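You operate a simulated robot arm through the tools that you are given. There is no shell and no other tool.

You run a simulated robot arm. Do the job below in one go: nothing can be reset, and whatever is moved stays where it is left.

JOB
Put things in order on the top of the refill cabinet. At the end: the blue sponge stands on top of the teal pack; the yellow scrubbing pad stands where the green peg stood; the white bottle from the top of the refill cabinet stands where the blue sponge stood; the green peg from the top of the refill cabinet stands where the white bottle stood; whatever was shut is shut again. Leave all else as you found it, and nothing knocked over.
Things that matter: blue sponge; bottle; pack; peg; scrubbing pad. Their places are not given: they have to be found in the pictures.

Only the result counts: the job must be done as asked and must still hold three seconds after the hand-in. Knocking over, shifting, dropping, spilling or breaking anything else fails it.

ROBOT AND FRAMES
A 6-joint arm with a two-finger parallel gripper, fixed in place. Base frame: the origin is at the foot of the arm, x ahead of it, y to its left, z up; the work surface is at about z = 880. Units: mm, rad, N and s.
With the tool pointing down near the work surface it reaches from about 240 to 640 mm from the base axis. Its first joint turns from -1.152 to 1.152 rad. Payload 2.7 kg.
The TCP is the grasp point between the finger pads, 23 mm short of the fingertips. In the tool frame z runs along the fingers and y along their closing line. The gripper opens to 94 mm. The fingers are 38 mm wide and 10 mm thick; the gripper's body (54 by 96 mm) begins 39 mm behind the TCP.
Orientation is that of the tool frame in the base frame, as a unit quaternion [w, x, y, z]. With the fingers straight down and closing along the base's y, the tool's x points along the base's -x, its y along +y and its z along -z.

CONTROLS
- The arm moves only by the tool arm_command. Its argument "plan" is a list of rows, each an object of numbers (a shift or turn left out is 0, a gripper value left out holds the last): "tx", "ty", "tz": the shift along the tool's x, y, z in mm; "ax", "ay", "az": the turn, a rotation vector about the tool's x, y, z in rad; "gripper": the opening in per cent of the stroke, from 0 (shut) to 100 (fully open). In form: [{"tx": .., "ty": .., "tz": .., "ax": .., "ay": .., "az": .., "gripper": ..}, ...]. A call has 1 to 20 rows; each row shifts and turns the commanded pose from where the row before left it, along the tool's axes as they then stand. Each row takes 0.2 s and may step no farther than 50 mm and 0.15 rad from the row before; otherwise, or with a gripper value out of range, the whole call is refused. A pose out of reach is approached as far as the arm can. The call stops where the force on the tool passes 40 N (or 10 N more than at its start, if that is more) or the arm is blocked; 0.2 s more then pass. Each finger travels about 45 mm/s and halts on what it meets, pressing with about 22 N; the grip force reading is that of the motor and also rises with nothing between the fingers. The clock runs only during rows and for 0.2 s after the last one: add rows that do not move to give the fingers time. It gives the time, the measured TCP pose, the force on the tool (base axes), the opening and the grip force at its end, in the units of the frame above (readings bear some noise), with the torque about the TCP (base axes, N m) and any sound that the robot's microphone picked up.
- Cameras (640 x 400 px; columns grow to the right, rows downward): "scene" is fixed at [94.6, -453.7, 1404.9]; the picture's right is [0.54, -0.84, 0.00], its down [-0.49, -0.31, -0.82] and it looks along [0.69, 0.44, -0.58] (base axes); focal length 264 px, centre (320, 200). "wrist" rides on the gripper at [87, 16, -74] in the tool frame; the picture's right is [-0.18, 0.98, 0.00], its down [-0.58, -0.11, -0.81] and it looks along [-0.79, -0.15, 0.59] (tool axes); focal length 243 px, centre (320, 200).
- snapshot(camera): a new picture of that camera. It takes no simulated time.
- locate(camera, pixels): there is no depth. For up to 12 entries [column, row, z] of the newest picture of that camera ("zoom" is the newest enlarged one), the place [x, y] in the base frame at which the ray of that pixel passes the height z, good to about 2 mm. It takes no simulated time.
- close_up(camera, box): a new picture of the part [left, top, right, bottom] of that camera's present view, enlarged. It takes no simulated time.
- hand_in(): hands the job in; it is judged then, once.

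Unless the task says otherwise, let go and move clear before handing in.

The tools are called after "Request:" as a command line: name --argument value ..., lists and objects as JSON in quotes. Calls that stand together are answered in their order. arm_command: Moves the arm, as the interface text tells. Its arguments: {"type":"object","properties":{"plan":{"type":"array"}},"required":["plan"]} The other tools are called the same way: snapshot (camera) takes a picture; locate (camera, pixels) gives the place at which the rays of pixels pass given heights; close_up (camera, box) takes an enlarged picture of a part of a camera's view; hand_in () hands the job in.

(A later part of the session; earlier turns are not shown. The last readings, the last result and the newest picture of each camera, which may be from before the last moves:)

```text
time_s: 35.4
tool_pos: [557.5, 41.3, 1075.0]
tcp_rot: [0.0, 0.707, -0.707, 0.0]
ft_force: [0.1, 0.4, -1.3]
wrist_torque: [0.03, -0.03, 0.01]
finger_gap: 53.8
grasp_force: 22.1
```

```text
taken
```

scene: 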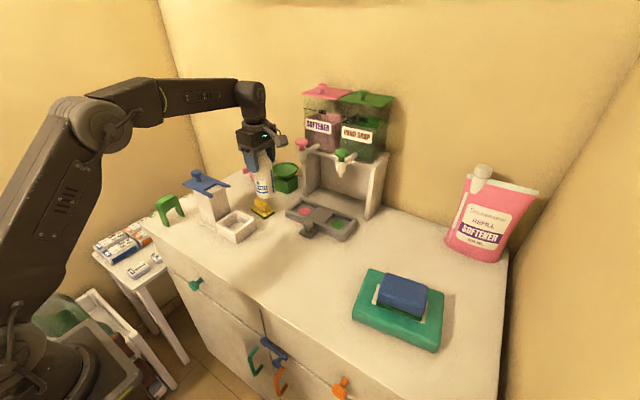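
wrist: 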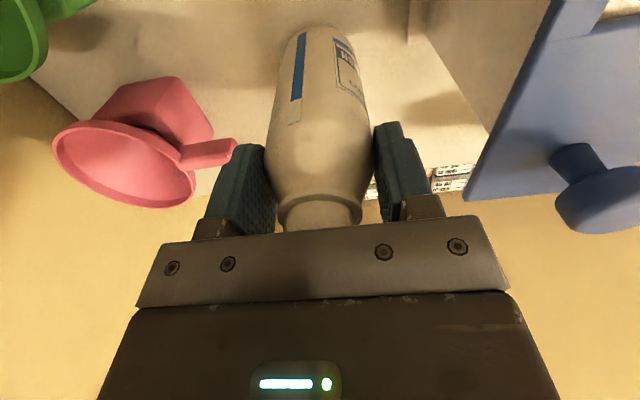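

The bottle has passed over the pad. I'll carry it to above the sponge's old place at (401.5,−113).

Request:
arm_command --plan '[{"tx": 10, "ty": 10}, {"tx": 20, "ty": 20}, {"tx": 20, "ty": 20}, {"tx": 20, "ty": 20}, {"tx": 20, "ty": 20}, {"tx": 20, "ty": 20}, {"tx": 20, "ty": 20}, {"tx": 14.3, "ty": 16}, {"tx": 10, "ty": 10}, {}, {}, {}]'

Request:
snapshot --camera "scene"

Request:
snapshot --camera "wrist"

```text
time_s: 38.0
tool_pos: [401.4, -114.1, 1071.8]
tcp_rot: [0.001, 0.707, -0.707, -0.001]
ft_force: [-0.5, 0.1, -2.2]
wrist_torque: [0.01, -0.01, 0.01]
finger_gap: 53.8
grasp_force: 22.2
```

```text
taken
```

scene: 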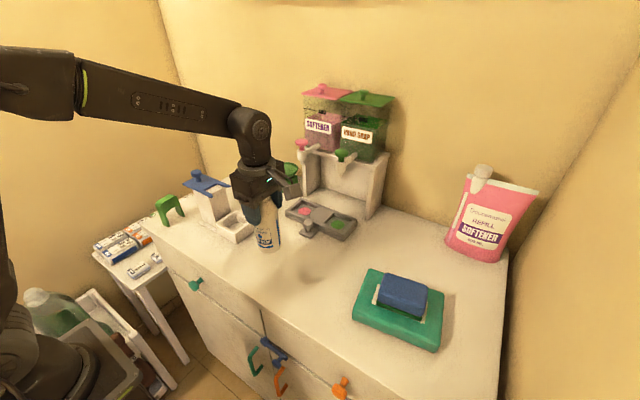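

```text
taken
```

wrist: 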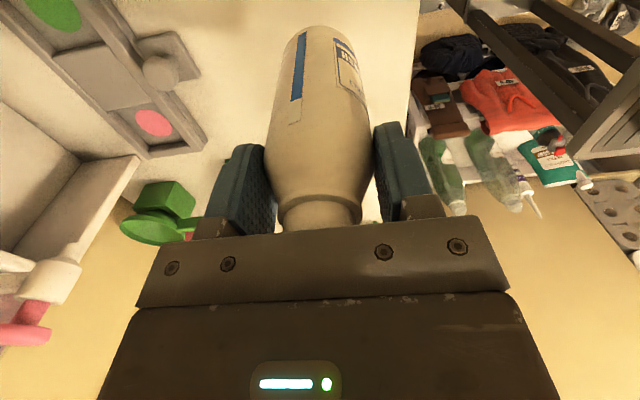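

The bottle is above its target and still straight. I'll lower it about 72 mm, leaving a few millimetres for a gentle touchdown.

Request:
arm_command --plan '[{"tz": 20}, {"tz": 20}, {"tz": 15}, {"tz": 10}, {"tz": 7}, {}, {}]'

```text
time_s: 39.6
tool_pos: [400.8, -113.8, 1000.4]
tcp_rot: [0.0, 0.707, -0.707, 0.0]
ft_force: [-0.6, 0.8, -1.5]
wrist_torque: [-0.02, 0.0, -0.01]
finger_gap: 53.8
grasp_force: 21.8
```

Request:
arm_command --plan '[{"tz": 2}, {"tz": 2}, {"tz": 1}, {}]'

```text
time_s: 40.6
tool_pos: [402.4, -113.6, 995.4]
tcp_rot: [0.0, -0.707, 0.707, -0.001]
ft_force: [-0.1, -0.7, -2.9]
wrist_torque: [-0.02, -0.02, -0.04]
finger_gap: 53.7
grasp_force: 22.2
```

Request:
arm_command --plan '[{"tz": 1}, {"tz": 0.7}, {}]'

```text
time_s: 41.4
tool_pos: [401.5, -114.7, 993.5]
tcp_rot: [0.0, 0.708, -0.706, 0.0]
ft_force: [0.3, 0.2, -2.2]
wrist_torque: [0.0, 0.0, 0.01]
finger_gap: 53.6
grasp_force: 22.0
```

Request:
arm_command --plan '[{"tz": 0.7}, {"tz": 0.5}, {}]'

```text
time_s: 42.2
tool_pos: [401.4, -112.6, 993.4]
tcp_rot: [0.0, 0.707, -0.707, 0.001]
ft_force: [-1.2, -0.7, 2.9]
wrist_torque: [-0.04, 0.2, 0.0]
finger_gap: 53.4
grasp_force: 22.4
```

The vertical force swung from −2.7 to +2.9 N at z≈993, so the bottle stands on the surface. I'll open the fingers.

Request:
arm_command --plan '[{"gripper": 65}, {"gripper": 80}, {}, {}, {}]'

Request:
snapshot --camera "wrist"

Request:
close_up --camera "scene" --box '[210, 160, 340, 300]'

```text
time_s: 43.4
tool_pos: [401.5, -113.9, 992.6]
tcp_rot: [0.0, -0.707, 0.707, 0.001]
ft_force: [0.1, 0.2, 0.0]
wrist_torque: [0.01, -0.01, 0.0]
finger_gap: 75.2
grasp_force: 0.1
```

```text
taken
```

wrist: 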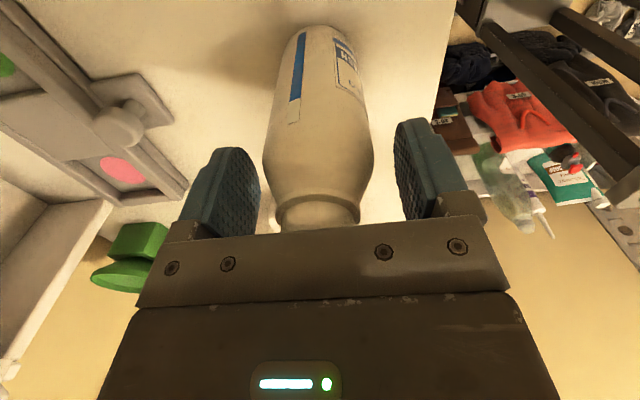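

```text
2.86 times, centred on (275, 230) of scene
```

zoom: 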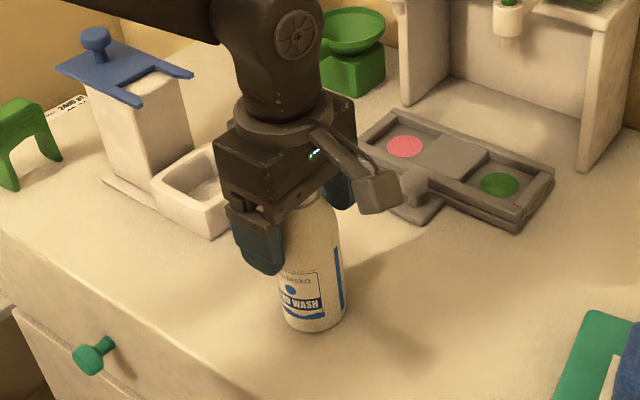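

Released with zero force; the bottle stands upright. I'll rise straight up above its rim and check.

Request:
arm_command --plan '[{"tz": -15}, {"tz": -25}, {"tz": -35}, {"tz": -35}, {}, {}]'

Request:
close_up --camera "scene" --box '[210, 160, 340, 300]'

Request:
close_up --camera "scene" --box '[145, 185, 209, 235]'

```text
time_s: 44.8
tool_pos: [402.3, -113.3, 1102.8]
tcp_rot: [0.0, -0.707, 0.707, 0.0]
ft_force: [0.6, -0.6, 0.5]
wrist_torque: [-0.01, 0.01, 0.01]
finger_gap: 75.0
grasp_force: 0.0
```

```text
2.86 times, centred on (275, 230) of scene
```

zoom: 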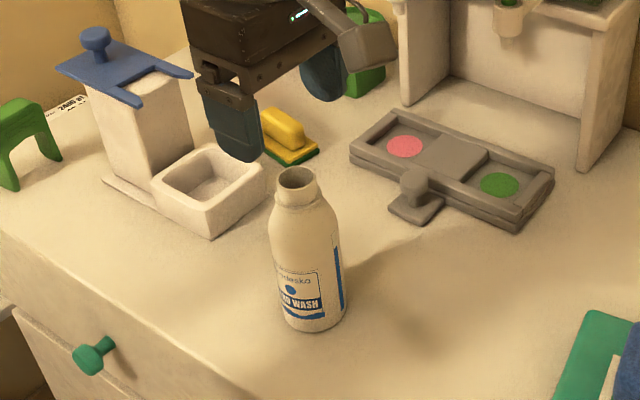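

```text
8.00 times, centred on (177, 210) of scene
```

zoom: 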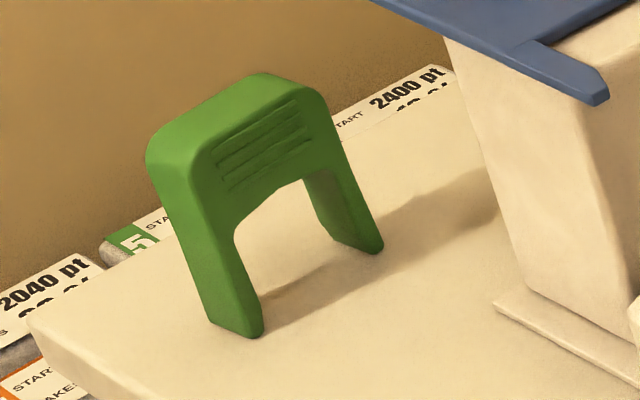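

The bottle stands where the sponge was. Next is the peg: I'll move to about (380,60,1100) to view it from the −y side.

Request:
arm_command --plan '[{"tx": -34.6, "ty": 4.4}, {"tx": -34.6, "ty": 4.4}, {"tx": -34.6, "ty": 4.4}, {"tx": -34.6, "ty": 4.4}, {"tx": -34.6, "ty": 4.4, "gripper": 100}, {}, {}]'

Request:
snapshot --camera "wrist"

Request:
close_up --camera "wrist" --box '[240, 60, 440, 220]'

```text
time_s: 46.4
tool_pos: [379.0, 61.4, 1102.5]
tcp_rot: [0.0, -0.707, 0.707, 0.0]
ft_force: [0.2, 0.1, 0.1]
wrist_torque: [0.02, -0.01, 0.01]
finger_gap: 93.9
grasp_force: 0.0
```

```text
taken
```

wrist: 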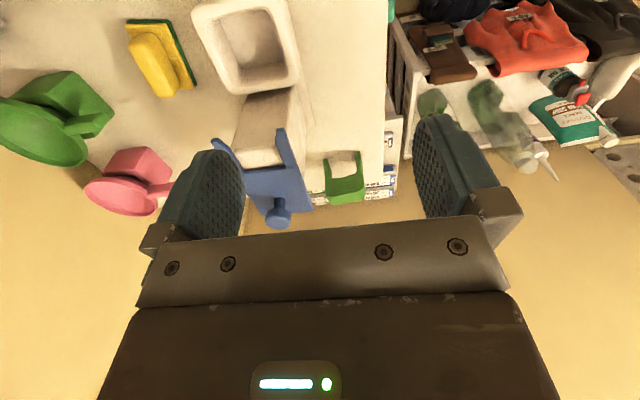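

```text
2.50 times, centred on (340, 140) of wrist
```

zoom: 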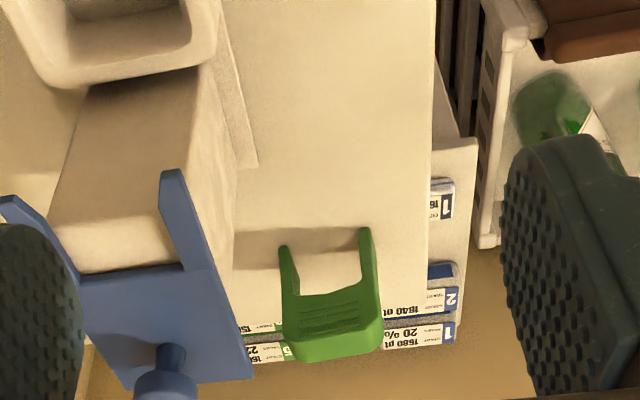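

The peg shows at wrist zoom (330,300) with its legs toward me and its top at (340,345). I'll triangulate its feet and top edges.

Request:
locate --camera "wrist" --pixels '[[323.6, 158.8, 880], [327.2, 157.2, 880], [355.2, 151.6, 880], [360.4, 150.8, 880], [327.2, 194, 950], [327.2, 194, 980], [364, 187.2, 950], [364, 187.2, 980], [330.8, 204.4, 950], [330.8, 204.4, 980], [365.2, 197.2, 950], [365.2, 197.2, 980]]'

Request:
locate --camera "scene" --pixels '[[176.75, 196.9, 950], [176.75, 196.9, 980], [162, 205.6, 950], [162, 205.6, 980], [155.75, 203.1, 950], [155.75, 203.1, 980], [169.25, 194.1, 950], [169.25, 194.1, 980]]'

```text
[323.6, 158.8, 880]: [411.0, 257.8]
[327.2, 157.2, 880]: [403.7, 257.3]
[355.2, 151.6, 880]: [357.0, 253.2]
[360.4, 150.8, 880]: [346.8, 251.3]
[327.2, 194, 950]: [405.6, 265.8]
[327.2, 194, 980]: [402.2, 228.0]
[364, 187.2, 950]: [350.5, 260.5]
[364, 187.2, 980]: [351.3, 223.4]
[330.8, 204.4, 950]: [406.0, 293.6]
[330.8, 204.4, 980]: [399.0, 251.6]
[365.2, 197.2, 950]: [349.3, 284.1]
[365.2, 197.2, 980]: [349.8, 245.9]
```

```text
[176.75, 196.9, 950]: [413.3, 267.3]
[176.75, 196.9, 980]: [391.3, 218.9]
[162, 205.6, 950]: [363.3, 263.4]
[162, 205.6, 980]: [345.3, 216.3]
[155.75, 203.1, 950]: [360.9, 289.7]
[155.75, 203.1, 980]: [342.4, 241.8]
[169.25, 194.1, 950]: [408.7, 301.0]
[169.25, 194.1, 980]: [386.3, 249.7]
```

The peg is centred at about (378,266), 64 mm along x by 23 mm deep, about 77 mm high, yaw about +0.10 rad. I'll go above it at the same height, matching that yaw.

Request:
arm_command --plan '[{"tx": -34.1, "ty": 0.2}, {"tx": -34.1, "ty": 0.2}, {"tx": -34.1, "ty": 0.2}, {"tx": -34.1, "ty": 0.2}, {"tx": -34.1, "ty": 0.2}, {"tx": -34.3}, {"az": -0.1}, {}, {}]'

Request:
snapshot --camera "wrist"

Request:
close_up --camera "scene" --box '[120, 110, 260, 250]'

```text
time_s: 48.4
tool_pos: [378.4, 263.9, 1103.0]
tcp_rot: [0.0, 0.741, -0.671, 0.0]
ft_force: [0.7, -0.5, -0.1]
wrist_torque: [0.02, -0.03, -0.01]
finger_gap: 93.8
grasp_force: 0.1
```

```text
taken
```

wrist: 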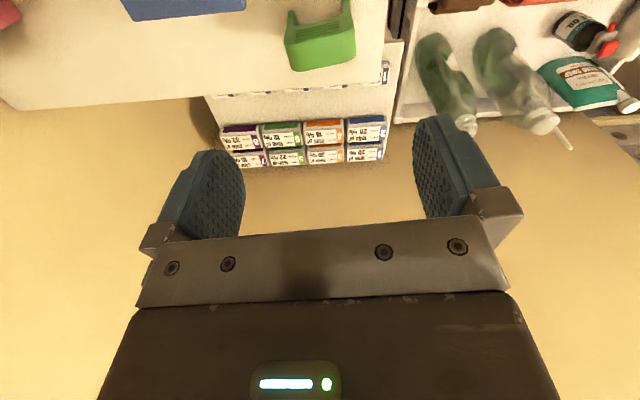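

```text
2.86 times, centred on (190, 180) of scene
```

zoom: 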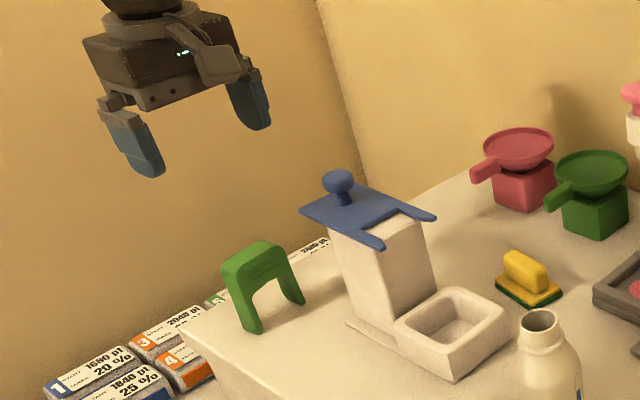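

The yaw matches (95.7° total). I'll enlarge the peg at wrist (320,40) to verify centring before descending.

Request:
close_up --camera "wrist" --box '[260, 0, 380, 80]'

```text
5.00 times, centred on (320, 40) of wrist
```

zoom: 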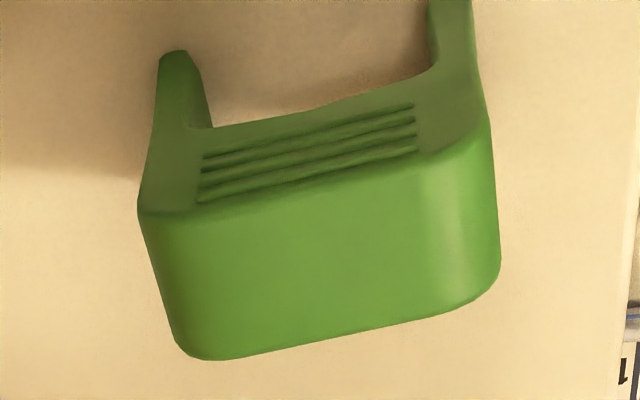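

Request:
locate --camera "wrist" --pixels '[[284, 41.6, 950], [352, 26, 950], [294, 72, 955], [356, 54, 955], [292, 11, 880]]'

```text
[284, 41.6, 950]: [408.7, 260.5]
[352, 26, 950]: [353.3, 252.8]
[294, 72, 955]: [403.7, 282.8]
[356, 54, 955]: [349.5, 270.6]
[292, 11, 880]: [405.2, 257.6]
```

The peg's top corners average to (378.5,266.4), so I'll shift 2.5 mm in +y and descend in two stages, staying clear of the lid edge at x 418, y 220.

Request:
arm_command --plan '[{"tx": -2.5, "ty": -0.25, "tz": 35}, {"tz": 35}, {"tz": 30}, {"tz": 15}, {}, {}]'

Request:
snapshot --camera "wrist"

Request:
close_up --camera "scene" --box '[130, 130, 240, 250]'

```text
time_s: 49.8
tool_pos: [378.0, 266.4, 987.4]
tcp_rot: [0.001, 0.742, -0.67, 0.0]
ft_force: [0.3, -0.3, 0.1]
wrist_torque: [0.01, 0.0, 0.0]
finger_gap: 94.0
grasp_force: 0.1
```

```text
taken
```

wrist: 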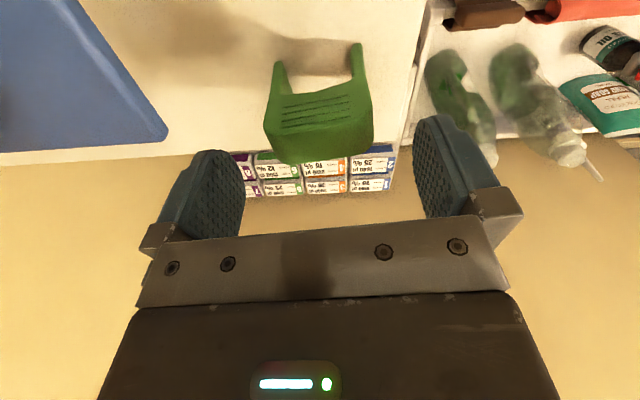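

```text
3.33 times, centred on (185, 190) of scene
```

zoom: 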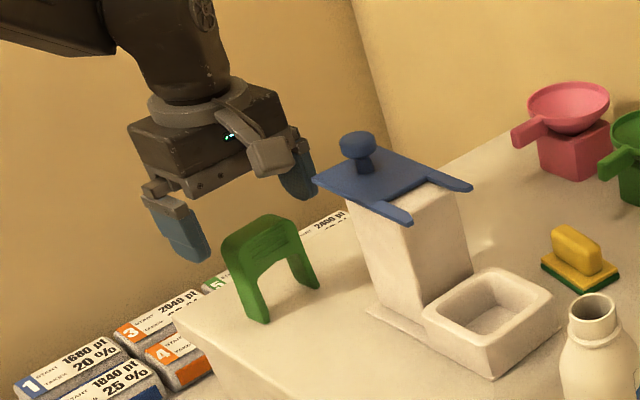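

The peg is centred between the fingers and the camera housing keeps about 27 mm from the lid. I'll descend the last 49 mm.

Request:
arm_command --plan '[{"tz": 20}, {"tz": 15}, {"tz": 10}, {"tz": 4}, {}, {}]'

Request:
snapshot --camera "wrist"

Request:
close_up --camera "scene" --box '[130, 130, 240, 250]'

```text
time_s: 51.2
tool_pos: [378.9, 265.9, 938.6]
tcp_rot: [0.0, 0.742, -0.671, 0.0]
ft_force: [-0.2, -0.1, 0.1]
wrist_torque: [-0.01, 0.0, -0.01]
finger_gap: 93.8
grasp_force: 0.2
```

```text
taken
```

wrist: 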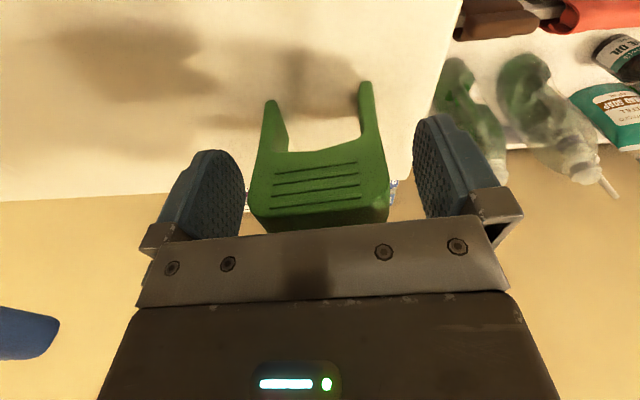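

```text
3.33 times, centred on (185, 190) of scene
```

zoom: 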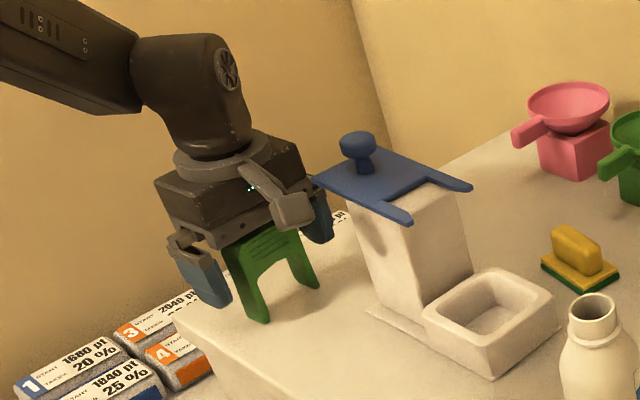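

The fingers straddle the peg's solid upper part without contact. I'll close on it.

Request:
arm_command --plan '[{"gripper": 55}, {}, {}, {}, {}]'

Request:
snapshot --camera "wrist"

```text
time_s: 52.4
tool_pos: [378.7, 268.3, 938.8]
tcp_rot: [0.0, 0.742, -0.671, 0.0]
ft_force: [0.9, 0.6, -1.0]
wrist_torque: [0.02, -0.01, 0.0]
finger_gap: 58.9
grasp_force: 22.3
```

```text
taken
```

wrist: 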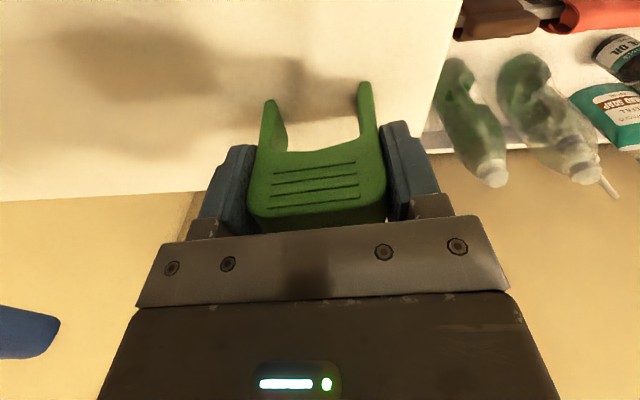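

The peg is gripped at 58.9 mm. I'll lift it 20 mm and check that it hangs straight.

Request:
arm_command --plan '[{"tz": -5}, {"tz": -7}, {"tz": -8}, {}, {}]'

Request:
snapshot --camera "wrist"

Request:
close_up --camera "scene" --box '[130, 130, 240, 250]'

```text
time_s: 53.6
tool_pos: [378.8, 266.7, 959.7]
tcp_rot: [0.0, 0.742, -0.67, 0.0]
ft_force: [-0.9, -0.4, 0.5]
wrist_torque: [0.02, 0.0, 0.01]
finger_gap: 58.9
grasp_force: 21.3
```

```text
taken
```

wrist: 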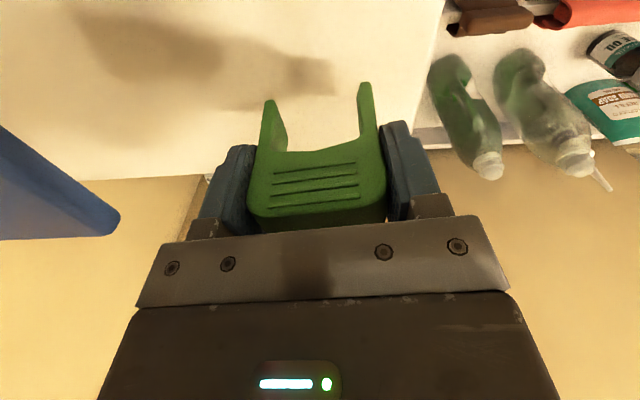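

```text
3.33 times, centred on (185, 190) of scene
```

zoom: 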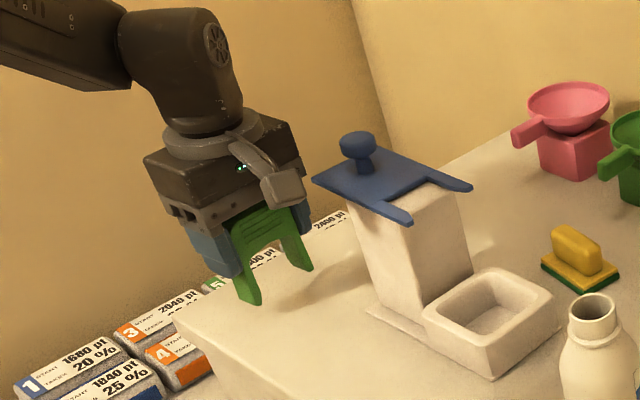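

The peg hangs straight. I'll lift it to z≈1065, pull back in x, and carry it around the −y side of the dispenser.

Request:
arm_command --plan '[{"tz": -25}, {"tz": -30}, {"tz": -30}, {"tz": -20}, {"tx": -3.4, "ty": 33.8}, {"tx": 20, "ty": 2}, {"tx": 30, "ty": 3}, {"tx": 30, "ty": 3}, {"tx": 30, "ty": 3}, {"tx": 30, "ty": 3}, {"tx": 30, "ty": 3}, {"tx": 30, "ty": 3}, {"tx": 20, "ty": 2}, {"tx": 15.8, "ty": 1.5}, {}, {}]'

Request:
snapshot --camera "scene"

Request:
snapshot --camera "wrist"

```text
time_s: 57.0
tool_pos: [344.8, 29.9, 1064.4]
tcp_rot: [0.001, 0.742, -0.67, -0.001]
ft_force: [-0.4, -0.7, -0.7]
wrist_torque: [-0.02, 0.01, -0.03]
finger_gap: 58.6
grasp_force: 21.9
```

```text
taken
```

scene: 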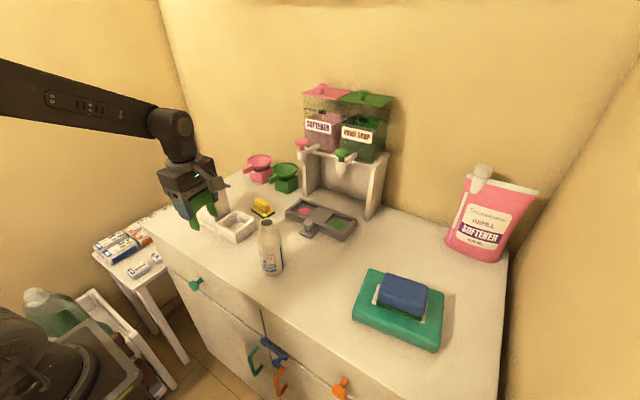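

```text
taken
```

wrist: 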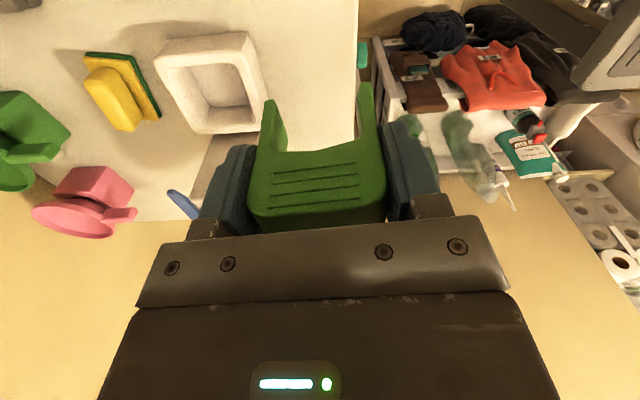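

The peg is held at (345,30,1064). I'll carry it to x≈558, then in +y to the bottle's old place at (557.8,186.3).

Request:
arm_command --plan '[{"tx": 2, "ty": -20}, {"tx": 3, "ty": -30}, {"tx": 3, "ty": -30}, {"tx": 3, "ty": -30}, {"tx": 3, "ty": -30}, {"tx": 3, "ty": -30}, {"tx": 3, "ty": -30}, {"tx": 1.1, "ty": -11.9}, {"tx": -15, "ty": -1.5}, {"tx": -25, "ty": -2.5}, {"tx": -30, "ty": -3}, {"tx": -30, "ty": -3}, {"tx": -30, "ty": -3}, {"tx": -15, "ty": -1.5}, {"tx": -10.6, "ty": -1}, {}, {}]'

Request:
snapshot --camera "wrist"

Request:
close_up --camera "scene" --box '[170, 110, 300, 230]'

```text
time_s: 60.6
tool_pos: [557.9, 185.7, 1063.8]
tcp_rot: [0.0, 0.742, -0.67, 0.001]
ft_force: [0.4, 0.3, 0.4]
wrist_torque: [-0.02, -0.05, 0.03]
finger_gap: 58.5
grasp_force: 22.2
```

```text
taken
```

wrist: 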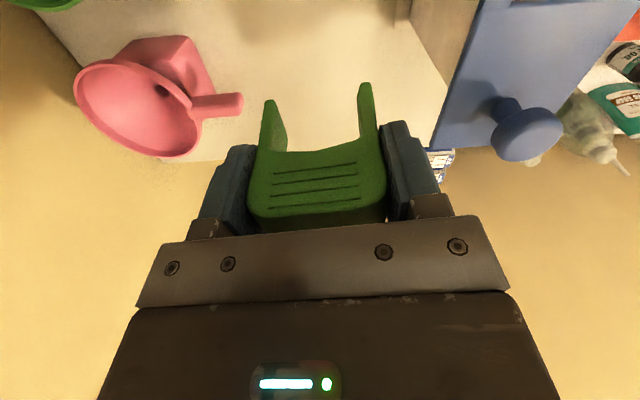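

```text
3.33 times, centred on (235, 170) of scene
```

zoom: 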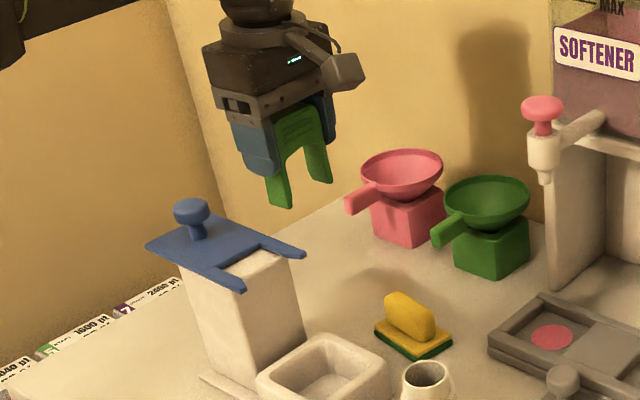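

The peg is above the bottle's old place; the pink handle (wrist (243,103)) and the lid are clear on either side. I'll lower 100 mm and look.

Request:
arm_command --plan '[{"tz": 25}, {"tz": 25}, {"tz": 25}, {"tz": 15}, {"tz": 10}, {}, {}]'

Request:
snapshot --camera "wrist"

Request:
close_up --camera "scene" --box '[170, 110, 300, 230]'

```text
time_s: 62.2
tool_pos: [556.9, 186.6, 963.1]
tcp_rot: [-0.001, 0.742, -0.67, 0.0]
ft_force: [-0.5, -0.7, 0.5]
wrist_torque: [0.01, 0.0, -0.03]
finger_gap: 58.7
grasp_force: 22.1
```

```text
taken
```

wrist: 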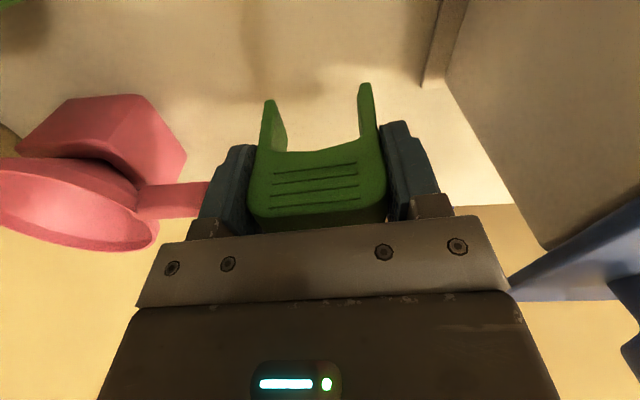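

```text
3.33 times, centred on (235, 170) of scene
```

zoom: 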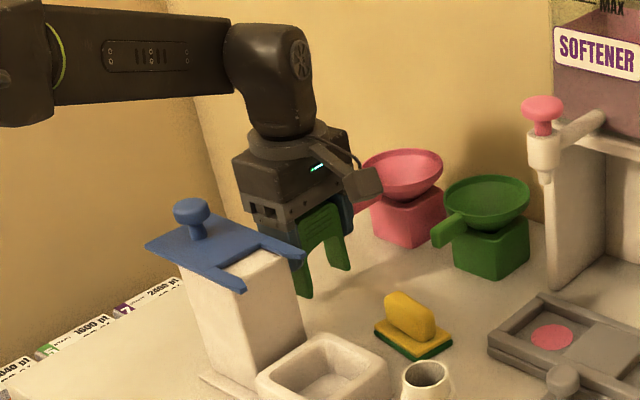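

The peg's feet are about 24 mm above the surface and nothing touches. I'll lower 20 mm, then creep.

Request:
arm_command --plan '[{"tz": 10}, {"tz": 7}, {"tz": 3}, {"tz": 1}, {}, {}]'

```text
time_s: 63.6
tool_pos: [557.1, 186.5, 942.7]
tcp_rot: [0.0, 0.742, -0.671, 0.0]
ft_force: [0.4, 0.8, -0.4]
wrist_torque: [0.01, 0.0, 0.01]
finger_gap: 58.8
grasp_force: 21.8
```

Request:
arm_command --plan '[{"tz": 1.5}, {"tz": 1}, {"tz": 0.7}, {}]'

```text
time_s: 64.6
tool_pos: [557.4, 185.2, 938.1]
tcp_rot: [0.0, 0.742, -0.67, 0.001]
ft_force: [0.8, -1.1, -0.7]
wrist_torque: [0.0, 0.02, 0.04]
finger_gap: 58.7
grasp_force: 22.3
```

Request:
arm_command --plan '[{"tz": 0.7}, {"tz": 0.5}, {}]'

```text
time_s: 65.4
tool_pos: [557.9, 185.6, 939.8]
tcp_rot: [-0.001, 0.742, -0.671, 0.0]
ft_force: [-0.9, -0.7, 3.1]
wrist_torque: [-0.04, 0.13, 0.01]
finger_gap: 58.8
grasp_force: 21.7
```

Contact shows as +3.1 N at z≈939, so the feet are on the surface. I'll open to about 75 mm.

Request:
arm_command --plan '[{"gripper": 70}, {"gripper": 80}, {}, {}, {}]'

Request:
snapshot --camera "wrist"

Request:
close_up --camera "scene" --box '[170, 110, 300, 230]'

```text
time_s: 66.6
tool_pos: [557.7, 185.2, 937.6]
tcp_rot: [0.001, 0.742, -0.67, 0.0]
ft_force: [-0.4, 0.3, 0.6]
wrist_torque: [0.0, -0.03, -0.03]
finger_gap: 75.4
grasp_force: 0.0
```

```text
taken
```

wrist: 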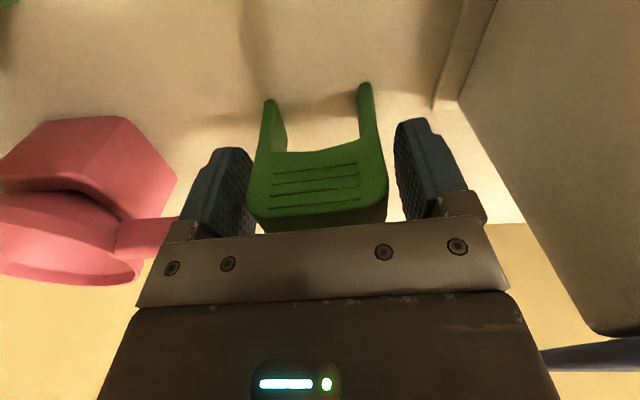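

```text
3.33 times, centred on (235, 170) of scene
```

zoom: 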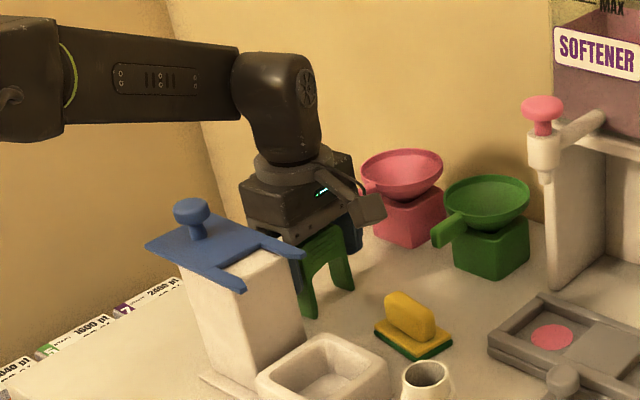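

The peg is free between the fingers. I'll go straight up and check it stays standing.

Request:
arm_command --plan '[{"tz": -10}, {"tz": -20}, {"tz": -30}, {"tz": -35}, {"tz": -35}, {}, {}]'

Request:
close_up --camera "scene" --box '[170, 110, 300, 230]'

Request:
snapshot --camera "wrist"

```text
time_s: 68.2
tool_pos: [556.8, 187.0, 1069.2]
tcp_rot: [-0.001, 0.742, -0.67, -0.001]
ft_force: [0.5, -1.0, -0.3]
wrist_torque: [0.02, -0.01, -0.01]
finger_gap: 75.0
grasp_force: 0.0
```

```text
3.33 times, centred on (235, 170) of scene
```

zoom: 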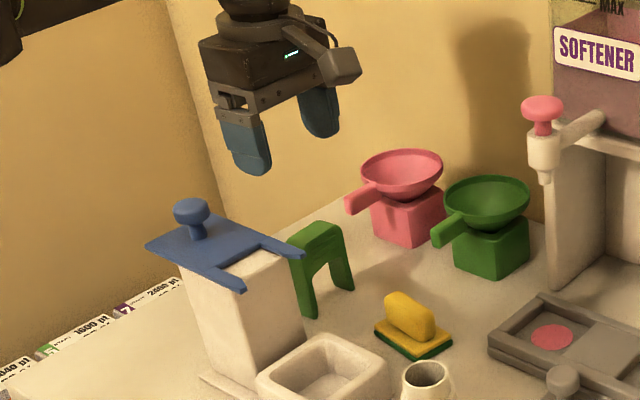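

```text
taken
```

wrist: 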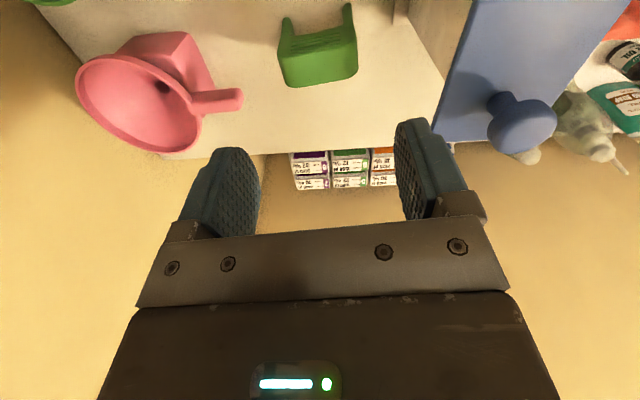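

The peg stands where the bottle stood. Before swinging toward the pad I'll check how far the dispenser stand and its taps reach out.

Request:
snapshot --camera "scene"

Request:
locate --camera "scene" --pixels '[[372, 220, 880], [301, 193, 880], [302, 145, 1020], [302, 145, 1060], [340, 175, 960], [340, 175, 1000], [343, 155, 1040], [280, 180, 940], [270, 180, 950]]'

Request:
close_up --camera "scene" --box '[230, 180, 300, 230]'

```text
taken
```

scene: 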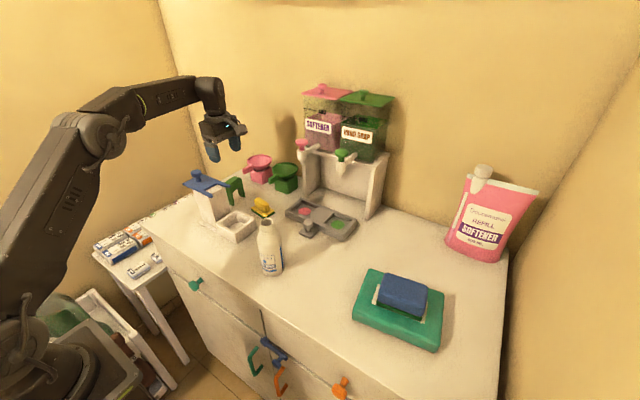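

```text
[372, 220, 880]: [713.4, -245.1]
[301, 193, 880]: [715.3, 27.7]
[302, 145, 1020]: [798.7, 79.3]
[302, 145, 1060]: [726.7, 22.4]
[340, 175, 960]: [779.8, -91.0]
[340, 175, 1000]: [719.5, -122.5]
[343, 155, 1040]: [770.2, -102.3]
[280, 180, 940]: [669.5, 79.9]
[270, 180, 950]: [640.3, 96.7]
```

```text
8.00 times, centred on (265, 205) of scene
```

zoom: 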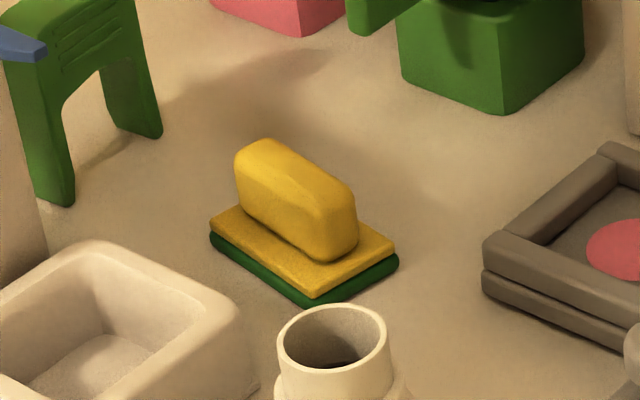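

The stand and taps are beyond x≈700 and the green handle tip is near x≈640, so the path at x≈557 is clear. I'll move to (557,−40) to view the pad.

Request:
arm_command --plan '[{"tx": 32.3, "ty": 3.2}, {"tx": 32.3, "ty": 3.2}, {"tx": 32.3, "ty": 3.2}, {"tx": 32.3, "ty": 3.2}, {"tx": 32.3, "ty": 3.2}, {"tx": 32.3, "ty": 3.2}, {"tx": 32.3, "ty": 3.2, "gripper": 100}, {}, {}]'

Request:
snapshot --camera "wrist"

Request:
close_up --camera "wrist" --box '[260, 50, 400, 150]'

```text
time_s: 69.8
tool_pos: [553.2, -27.3, 1068.7]
tcp_rot: [-0.002, 0.748, -0.664, -0.008]
ft_force: [-18.3, 8.1, 1.4]
wrist_torque: [-0.48, -1.11, -0.01]
finger_gap: 94.0
grasp_force: 0.1
stopped in row 8: the force on the tool passed its limit at 50 N (the readings are from after the stop); the commanded pose is now the measured one
```

```text
taken
```

wrist: 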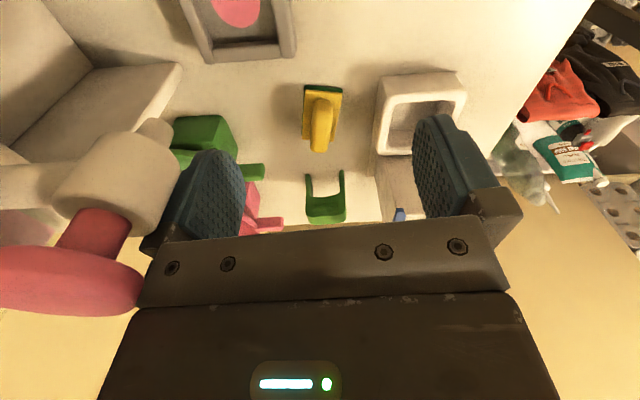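

```text
4.00 times, centred on (330, 100) of wrist
```

zoom: 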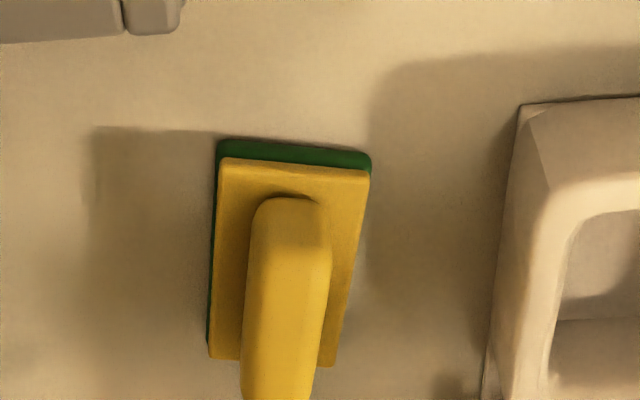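

The arm stopped with about 20 N still on the tool: the pink tap at wrist (100,210) sticks out further than I worked out, and the +x finger or gripper body has touched it. I'll look at the contact before backing off.

Request:
close_up --camera "scene" --box '[230, 70, 400, 240]'

Request:
close_up --camera "scene" --box '[250, 110, 340, 180]'

Request:
close_up --camera "wrist" --box '[0, 80, 260, 320]'

```text
2.35 times, centred on (315, 155) of scene
```

zoom: 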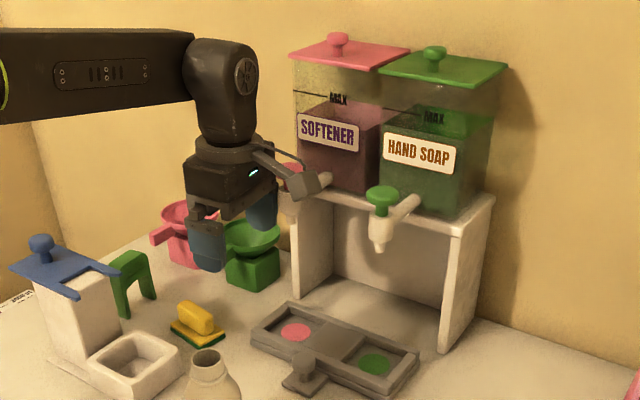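

```text
5.71 times, centred on (295, 145) of scene
```

zoom: 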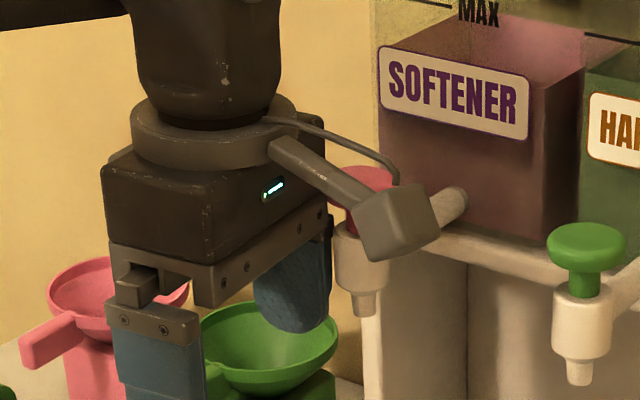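

```text
1.67 times, centred on (130, 200) of wrist
```

zoom: 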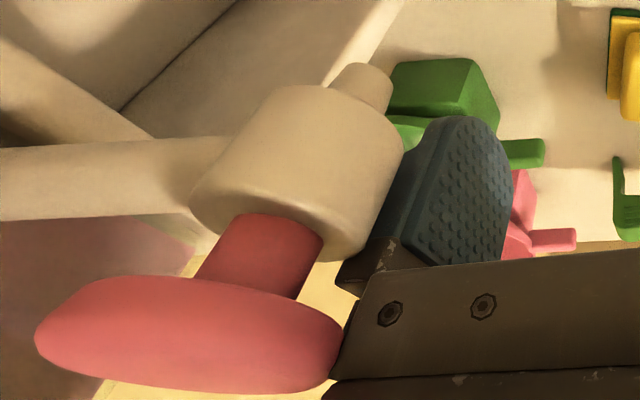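

The gripper body's +x/−y corner presses on the rim of the pink tap button; nothing else is touched. I'll back away along the reaction force, toward −x and a little +y.

Request:
arm_command --plan '[{"tx": -2.5, "ty": 4}, {"tx": -5, "ty": 8}, {"tx": -7, "ty": 12}, {}, {}]'

Request:
snapshot --camera "wrist"

Request:
close_up --camera "scene" --box '[250, 70, 410, 190]'

```text
time_s: 71.0
tool_pos: [530.1, -18.0, 1068.3]
tcp_rot: [-0.002, 0.748, -0.664, -0.006]
ft_force: [0.4, -0.2, -0.3]
wrist_torque: [0.04, -0.02, 0.01]
finger_gap: 94.2
grasp_force: 0.1
```

```text
taken
```

wrist: 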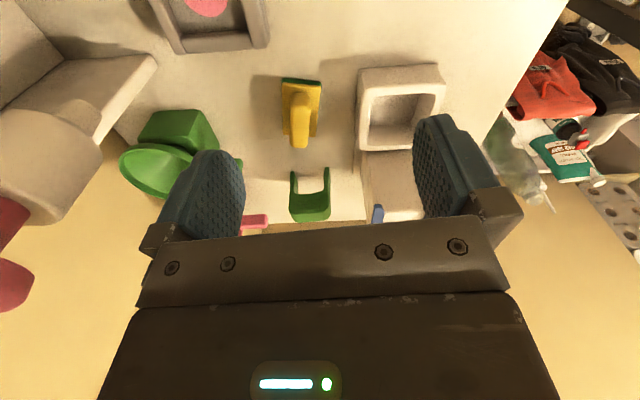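

```text
3.33 times, centred on (330, 130) of scene
```

zoom: 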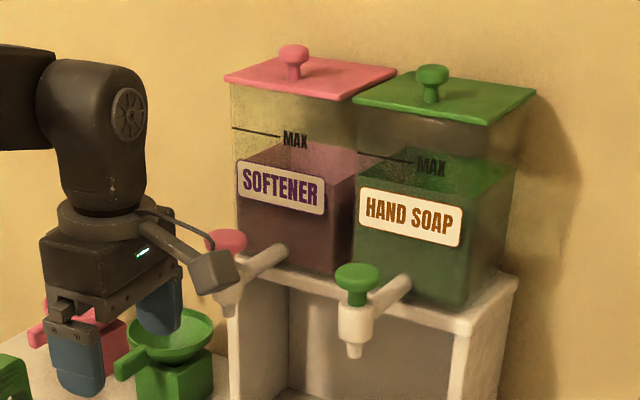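

Contact is released and forces are zero; the dispenser looks unmoved, and I'll check that against earlier views once the arm is away. Now I'll measure the pad at wrist (300,112).

Request:
close_up --camera "wrist" --box '[250, 60, 370, 160]'

Request:
close_up --camera "scene" --box '[230, 180, 300, 230]'

```text
4.00 times, centred on (310, 110) of wrist
```

zoom: 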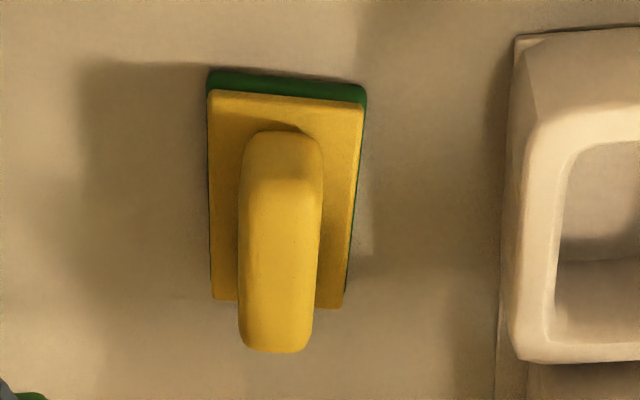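

```text
8.00 times, centred on (265, 205) of scene
```

zoom: 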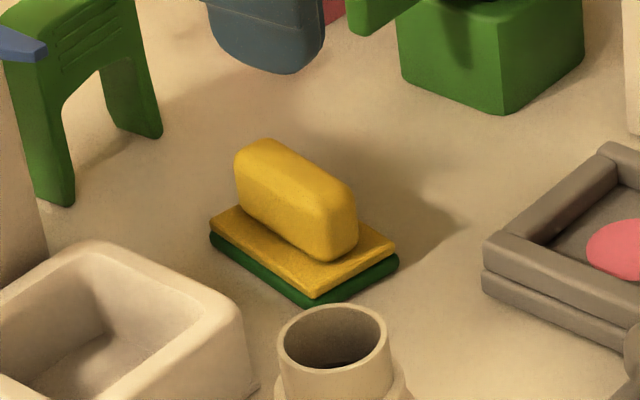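

Request:
locate --camera "wrist" --pixels '[[282.5, 83, 890], [282.5, 83, 900], [320.75, 86.25, 895], [315.5, 136.75, 895], [283.25, 135, 895], [282, 78.75, 880], [321.75, 83, 880], [290, 146.25, 925], [307, 146.25, 925], [290.75, 102.5, 925], [310, 103.75, 925]]'

Request:
locate --camera "scene" --pixels '[[274.5, 210.6, 890], [274.5, 210.6, 900], [264.1, 217.1, 895], [251.5, 206.9, 895], [251.25, 210, 880], [264.1, 218.5, 880], [274.75, 212.75, 880], [258.75, 197.25, 925], [269.4, 203.5, 925], [265, 206.6, 925], [254.5, 199.4, 925]]'

```text
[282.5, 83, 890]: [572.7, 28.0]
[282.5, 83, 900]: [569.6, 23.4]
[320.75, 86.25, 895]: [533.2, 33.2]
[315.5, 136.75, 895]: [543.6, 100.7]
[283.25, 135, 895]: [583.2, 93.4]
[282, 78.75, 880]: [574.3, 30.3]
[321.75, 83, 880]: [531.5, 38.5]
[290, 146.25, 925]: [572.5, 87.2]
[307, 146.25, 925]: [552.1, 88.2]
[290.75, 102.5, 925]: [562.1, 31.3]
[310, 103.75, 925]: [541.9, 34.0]
```

```text
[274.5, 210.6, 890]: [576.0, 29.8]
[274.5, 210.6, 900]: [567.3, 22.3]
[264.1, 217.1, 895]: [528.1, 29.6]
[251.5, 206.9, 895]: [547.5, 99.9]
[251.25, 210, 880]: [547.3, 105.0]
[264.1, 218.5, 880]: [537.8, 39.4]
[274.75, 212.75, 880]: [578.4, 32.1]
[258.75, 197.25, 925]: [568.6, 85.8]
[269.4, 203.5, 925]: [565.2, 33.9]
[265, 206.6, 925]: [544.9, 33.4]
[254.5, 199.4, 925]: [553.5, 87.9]
```

The pad's base is centred at (558,64), yaw about −9°, with a handle about 20 mm thick and 55 mm long, top at z≈925. The tap button works out at about (622,−62), z≥1108, so I'll first straighten the tool and set the yaw here, where it is clear.

Request:
arm_command --plan '[{"ax": 0.005, "ay": 0.0116}, {"az": 0.138}, {"az": 0.138}, {}, {}]'

Request:
locate --camera "wrist" --pixels '[[357.5, 70, 915], [359, 150, 915], [240, 163, 950]]'

```text
time_s: 72.2
tool_pos: [530.2, -18.0, 1069.6]
tcp_rot: [0.001, -0.649, 0.76, 0.0]
ft_force: [-0.2, -1.0, -0.4]
wrist_torque: [-0.03, 0.02, 0.03]
finger_gap: 94.2
grasp_force: 0.1
```

```text
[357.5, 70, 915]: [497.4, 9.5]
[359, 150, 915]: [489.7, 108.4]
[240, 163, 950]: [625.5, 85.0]
```

The yaw is now 81°, matching the pad. I'll move in +y first, away from the tap, then +x to above the handle.

Request:
arm_command --plan '[{"tx": -26.5, "ty": 4.2, "gripper": 60}, {"tx": -26.5, "ty": 4.2}, {"tx": -26.5, "ty": 4.2}, {"tx": -4.3, "ty": -27.3}, {}, {}]'

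Request:
snapshot --camera "wrist"

Request:
close_up --camera "scene" --box '[170, 110, 300, 230]'

```text
time_s: 73.6
tool_pos: [559.2, 63.2, 1068.3]
tcp_rot: [0.0, -0.649, 0.761, 0.0]
ft_force: [0.8, 0.4, -0.1]
wrist_torque: [-0.01, -0.01, -0.01]
finger_gap: 56.1
grasp_force: 0.0
```

```text
taken
```

wrist: 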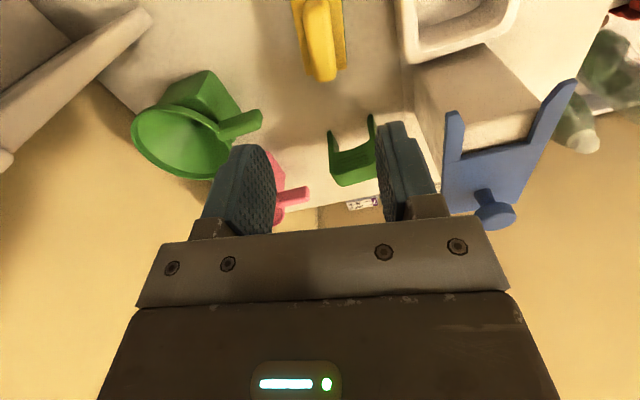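

```text
3.33 times, centred on (235, 170) of scene
```

zoom: 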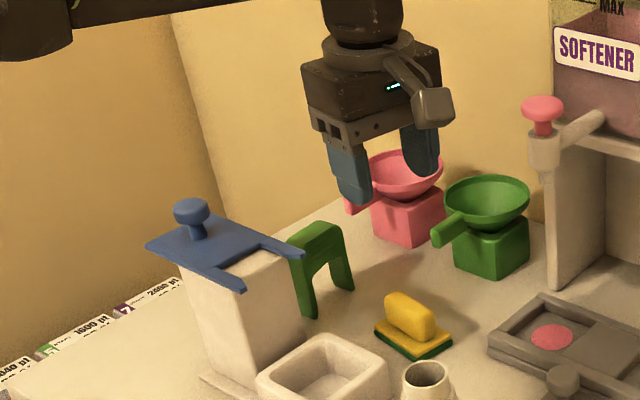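

Same crop as before the contact: the pink button (541,110), the label and the stand edges are at identical pixels, so the dispenser did not shift. I'll check the handle's centring at wrist (318,40).

Request:
close_up --camera "wrist" --box '[260, 0, 380, 90]'

Request:
locate --camera "wrist" --pixels '[[312, 78, 923], [336, 78, 923], [303, 30, 923], [328, 28, 923]]'

```text
4.44 times, centred on (320, 45) of wrist
```

zoom: 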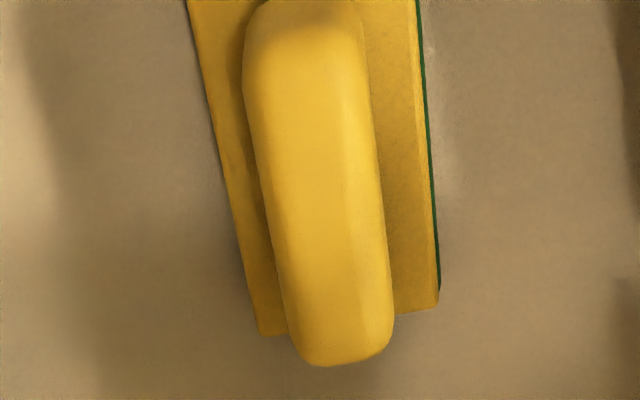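

```text
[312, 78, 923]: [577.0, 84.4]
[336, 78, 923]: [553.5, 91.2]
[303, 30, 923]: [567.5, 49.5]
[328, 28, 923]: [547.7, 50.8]
```

Request:
locate --camera "wrist" --pixels '[[307, 45, 920], [333, 45, 920], [303.2, 22.5, 920], [330.8, 22.5, 920], [325.6, 82, 920]]'

```text
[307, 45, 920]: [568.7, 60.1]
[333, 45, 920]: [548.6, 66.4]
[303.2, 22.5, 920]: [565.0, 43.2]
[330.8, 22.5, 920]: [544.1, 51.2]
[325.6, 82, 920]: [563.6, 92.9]
```

The handle's centre line at y≈63 is x≈558.6, matching the TCP at (559.2,63.2). I'll descend to z≈940 and look.

Request:
arm_command --plan '[{"tz": 35}, {"tz": 35}, {"tz": 30}, {"tz": 20}, {"tz": 8}, {}, {}]'

Request:
snapshot --camera "wrist"

Request:
close_up --camera "scene" --box '[200, 130, 320, 230]'

```text
time_s: 75.2
tool_pos: [557.8, 62.4, 940.5]
tcp_rot: [0.0, -0.649, 0.761, 0.0]
ft_force: [-0.2, 0.2, 0.1]
wrist_torque: [0.02, -0.02, -0.01]
finger_gap: 56.4
grasp_force: 0.0
```

```text
taken
```

wrist: 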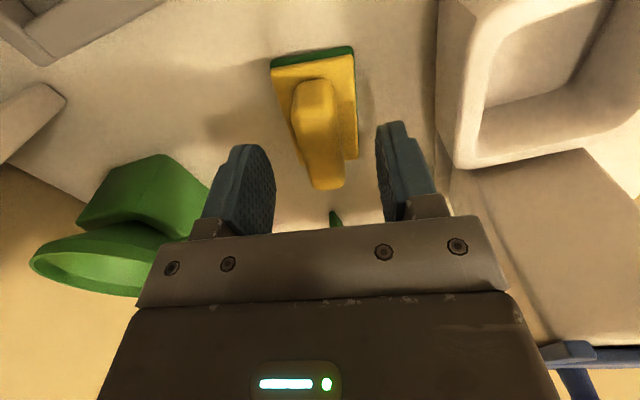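

```text
4.00 times, centred on (260, 180) of scene
```

zoom: 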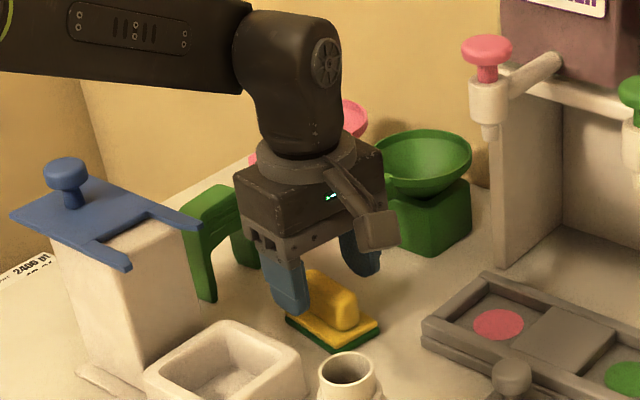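

The handle sits between the fingers with room on each side. I'll go down another 17 mm so the tips stay just above the pad's base.

Request:
arm_command --plan '[{"tz": 8}, {"tz": 6}, {"tz": 3}, {}, {}]'

Request:
arm_command --plan '[{"gripper": 12}, {}, {}, {}, {}, {}]'

Request:
snapshot --camera "wrist"

```text
time_s: 76.4
tool_pos: [557.8, 63.5, 922.8]
tcp_rot: [-0.001, -0.649, 0.761, 0.0]
ft_force: [-0.3, 0.1, 0.2]
wrist_torque: [-0.01, 0.01, -0.01]
finger_gap: 56.3
grasp_force: 0.0
```

```text
time_s: 77.8
tool_pos: [558.3, 63.6, 924.0]
tcp_rot: [0.0, -0.649, 0.761, 0.0]
ft_force: [0.5, 0.4, -0.4]
wrist_torque: [0.02, 0.03, 0.02]
finger_gap: 21.1
grasp_force: 22.2
```

```text
taken
```

wrist: 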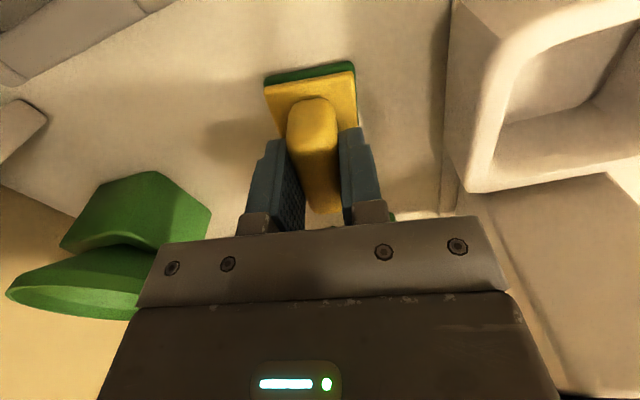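

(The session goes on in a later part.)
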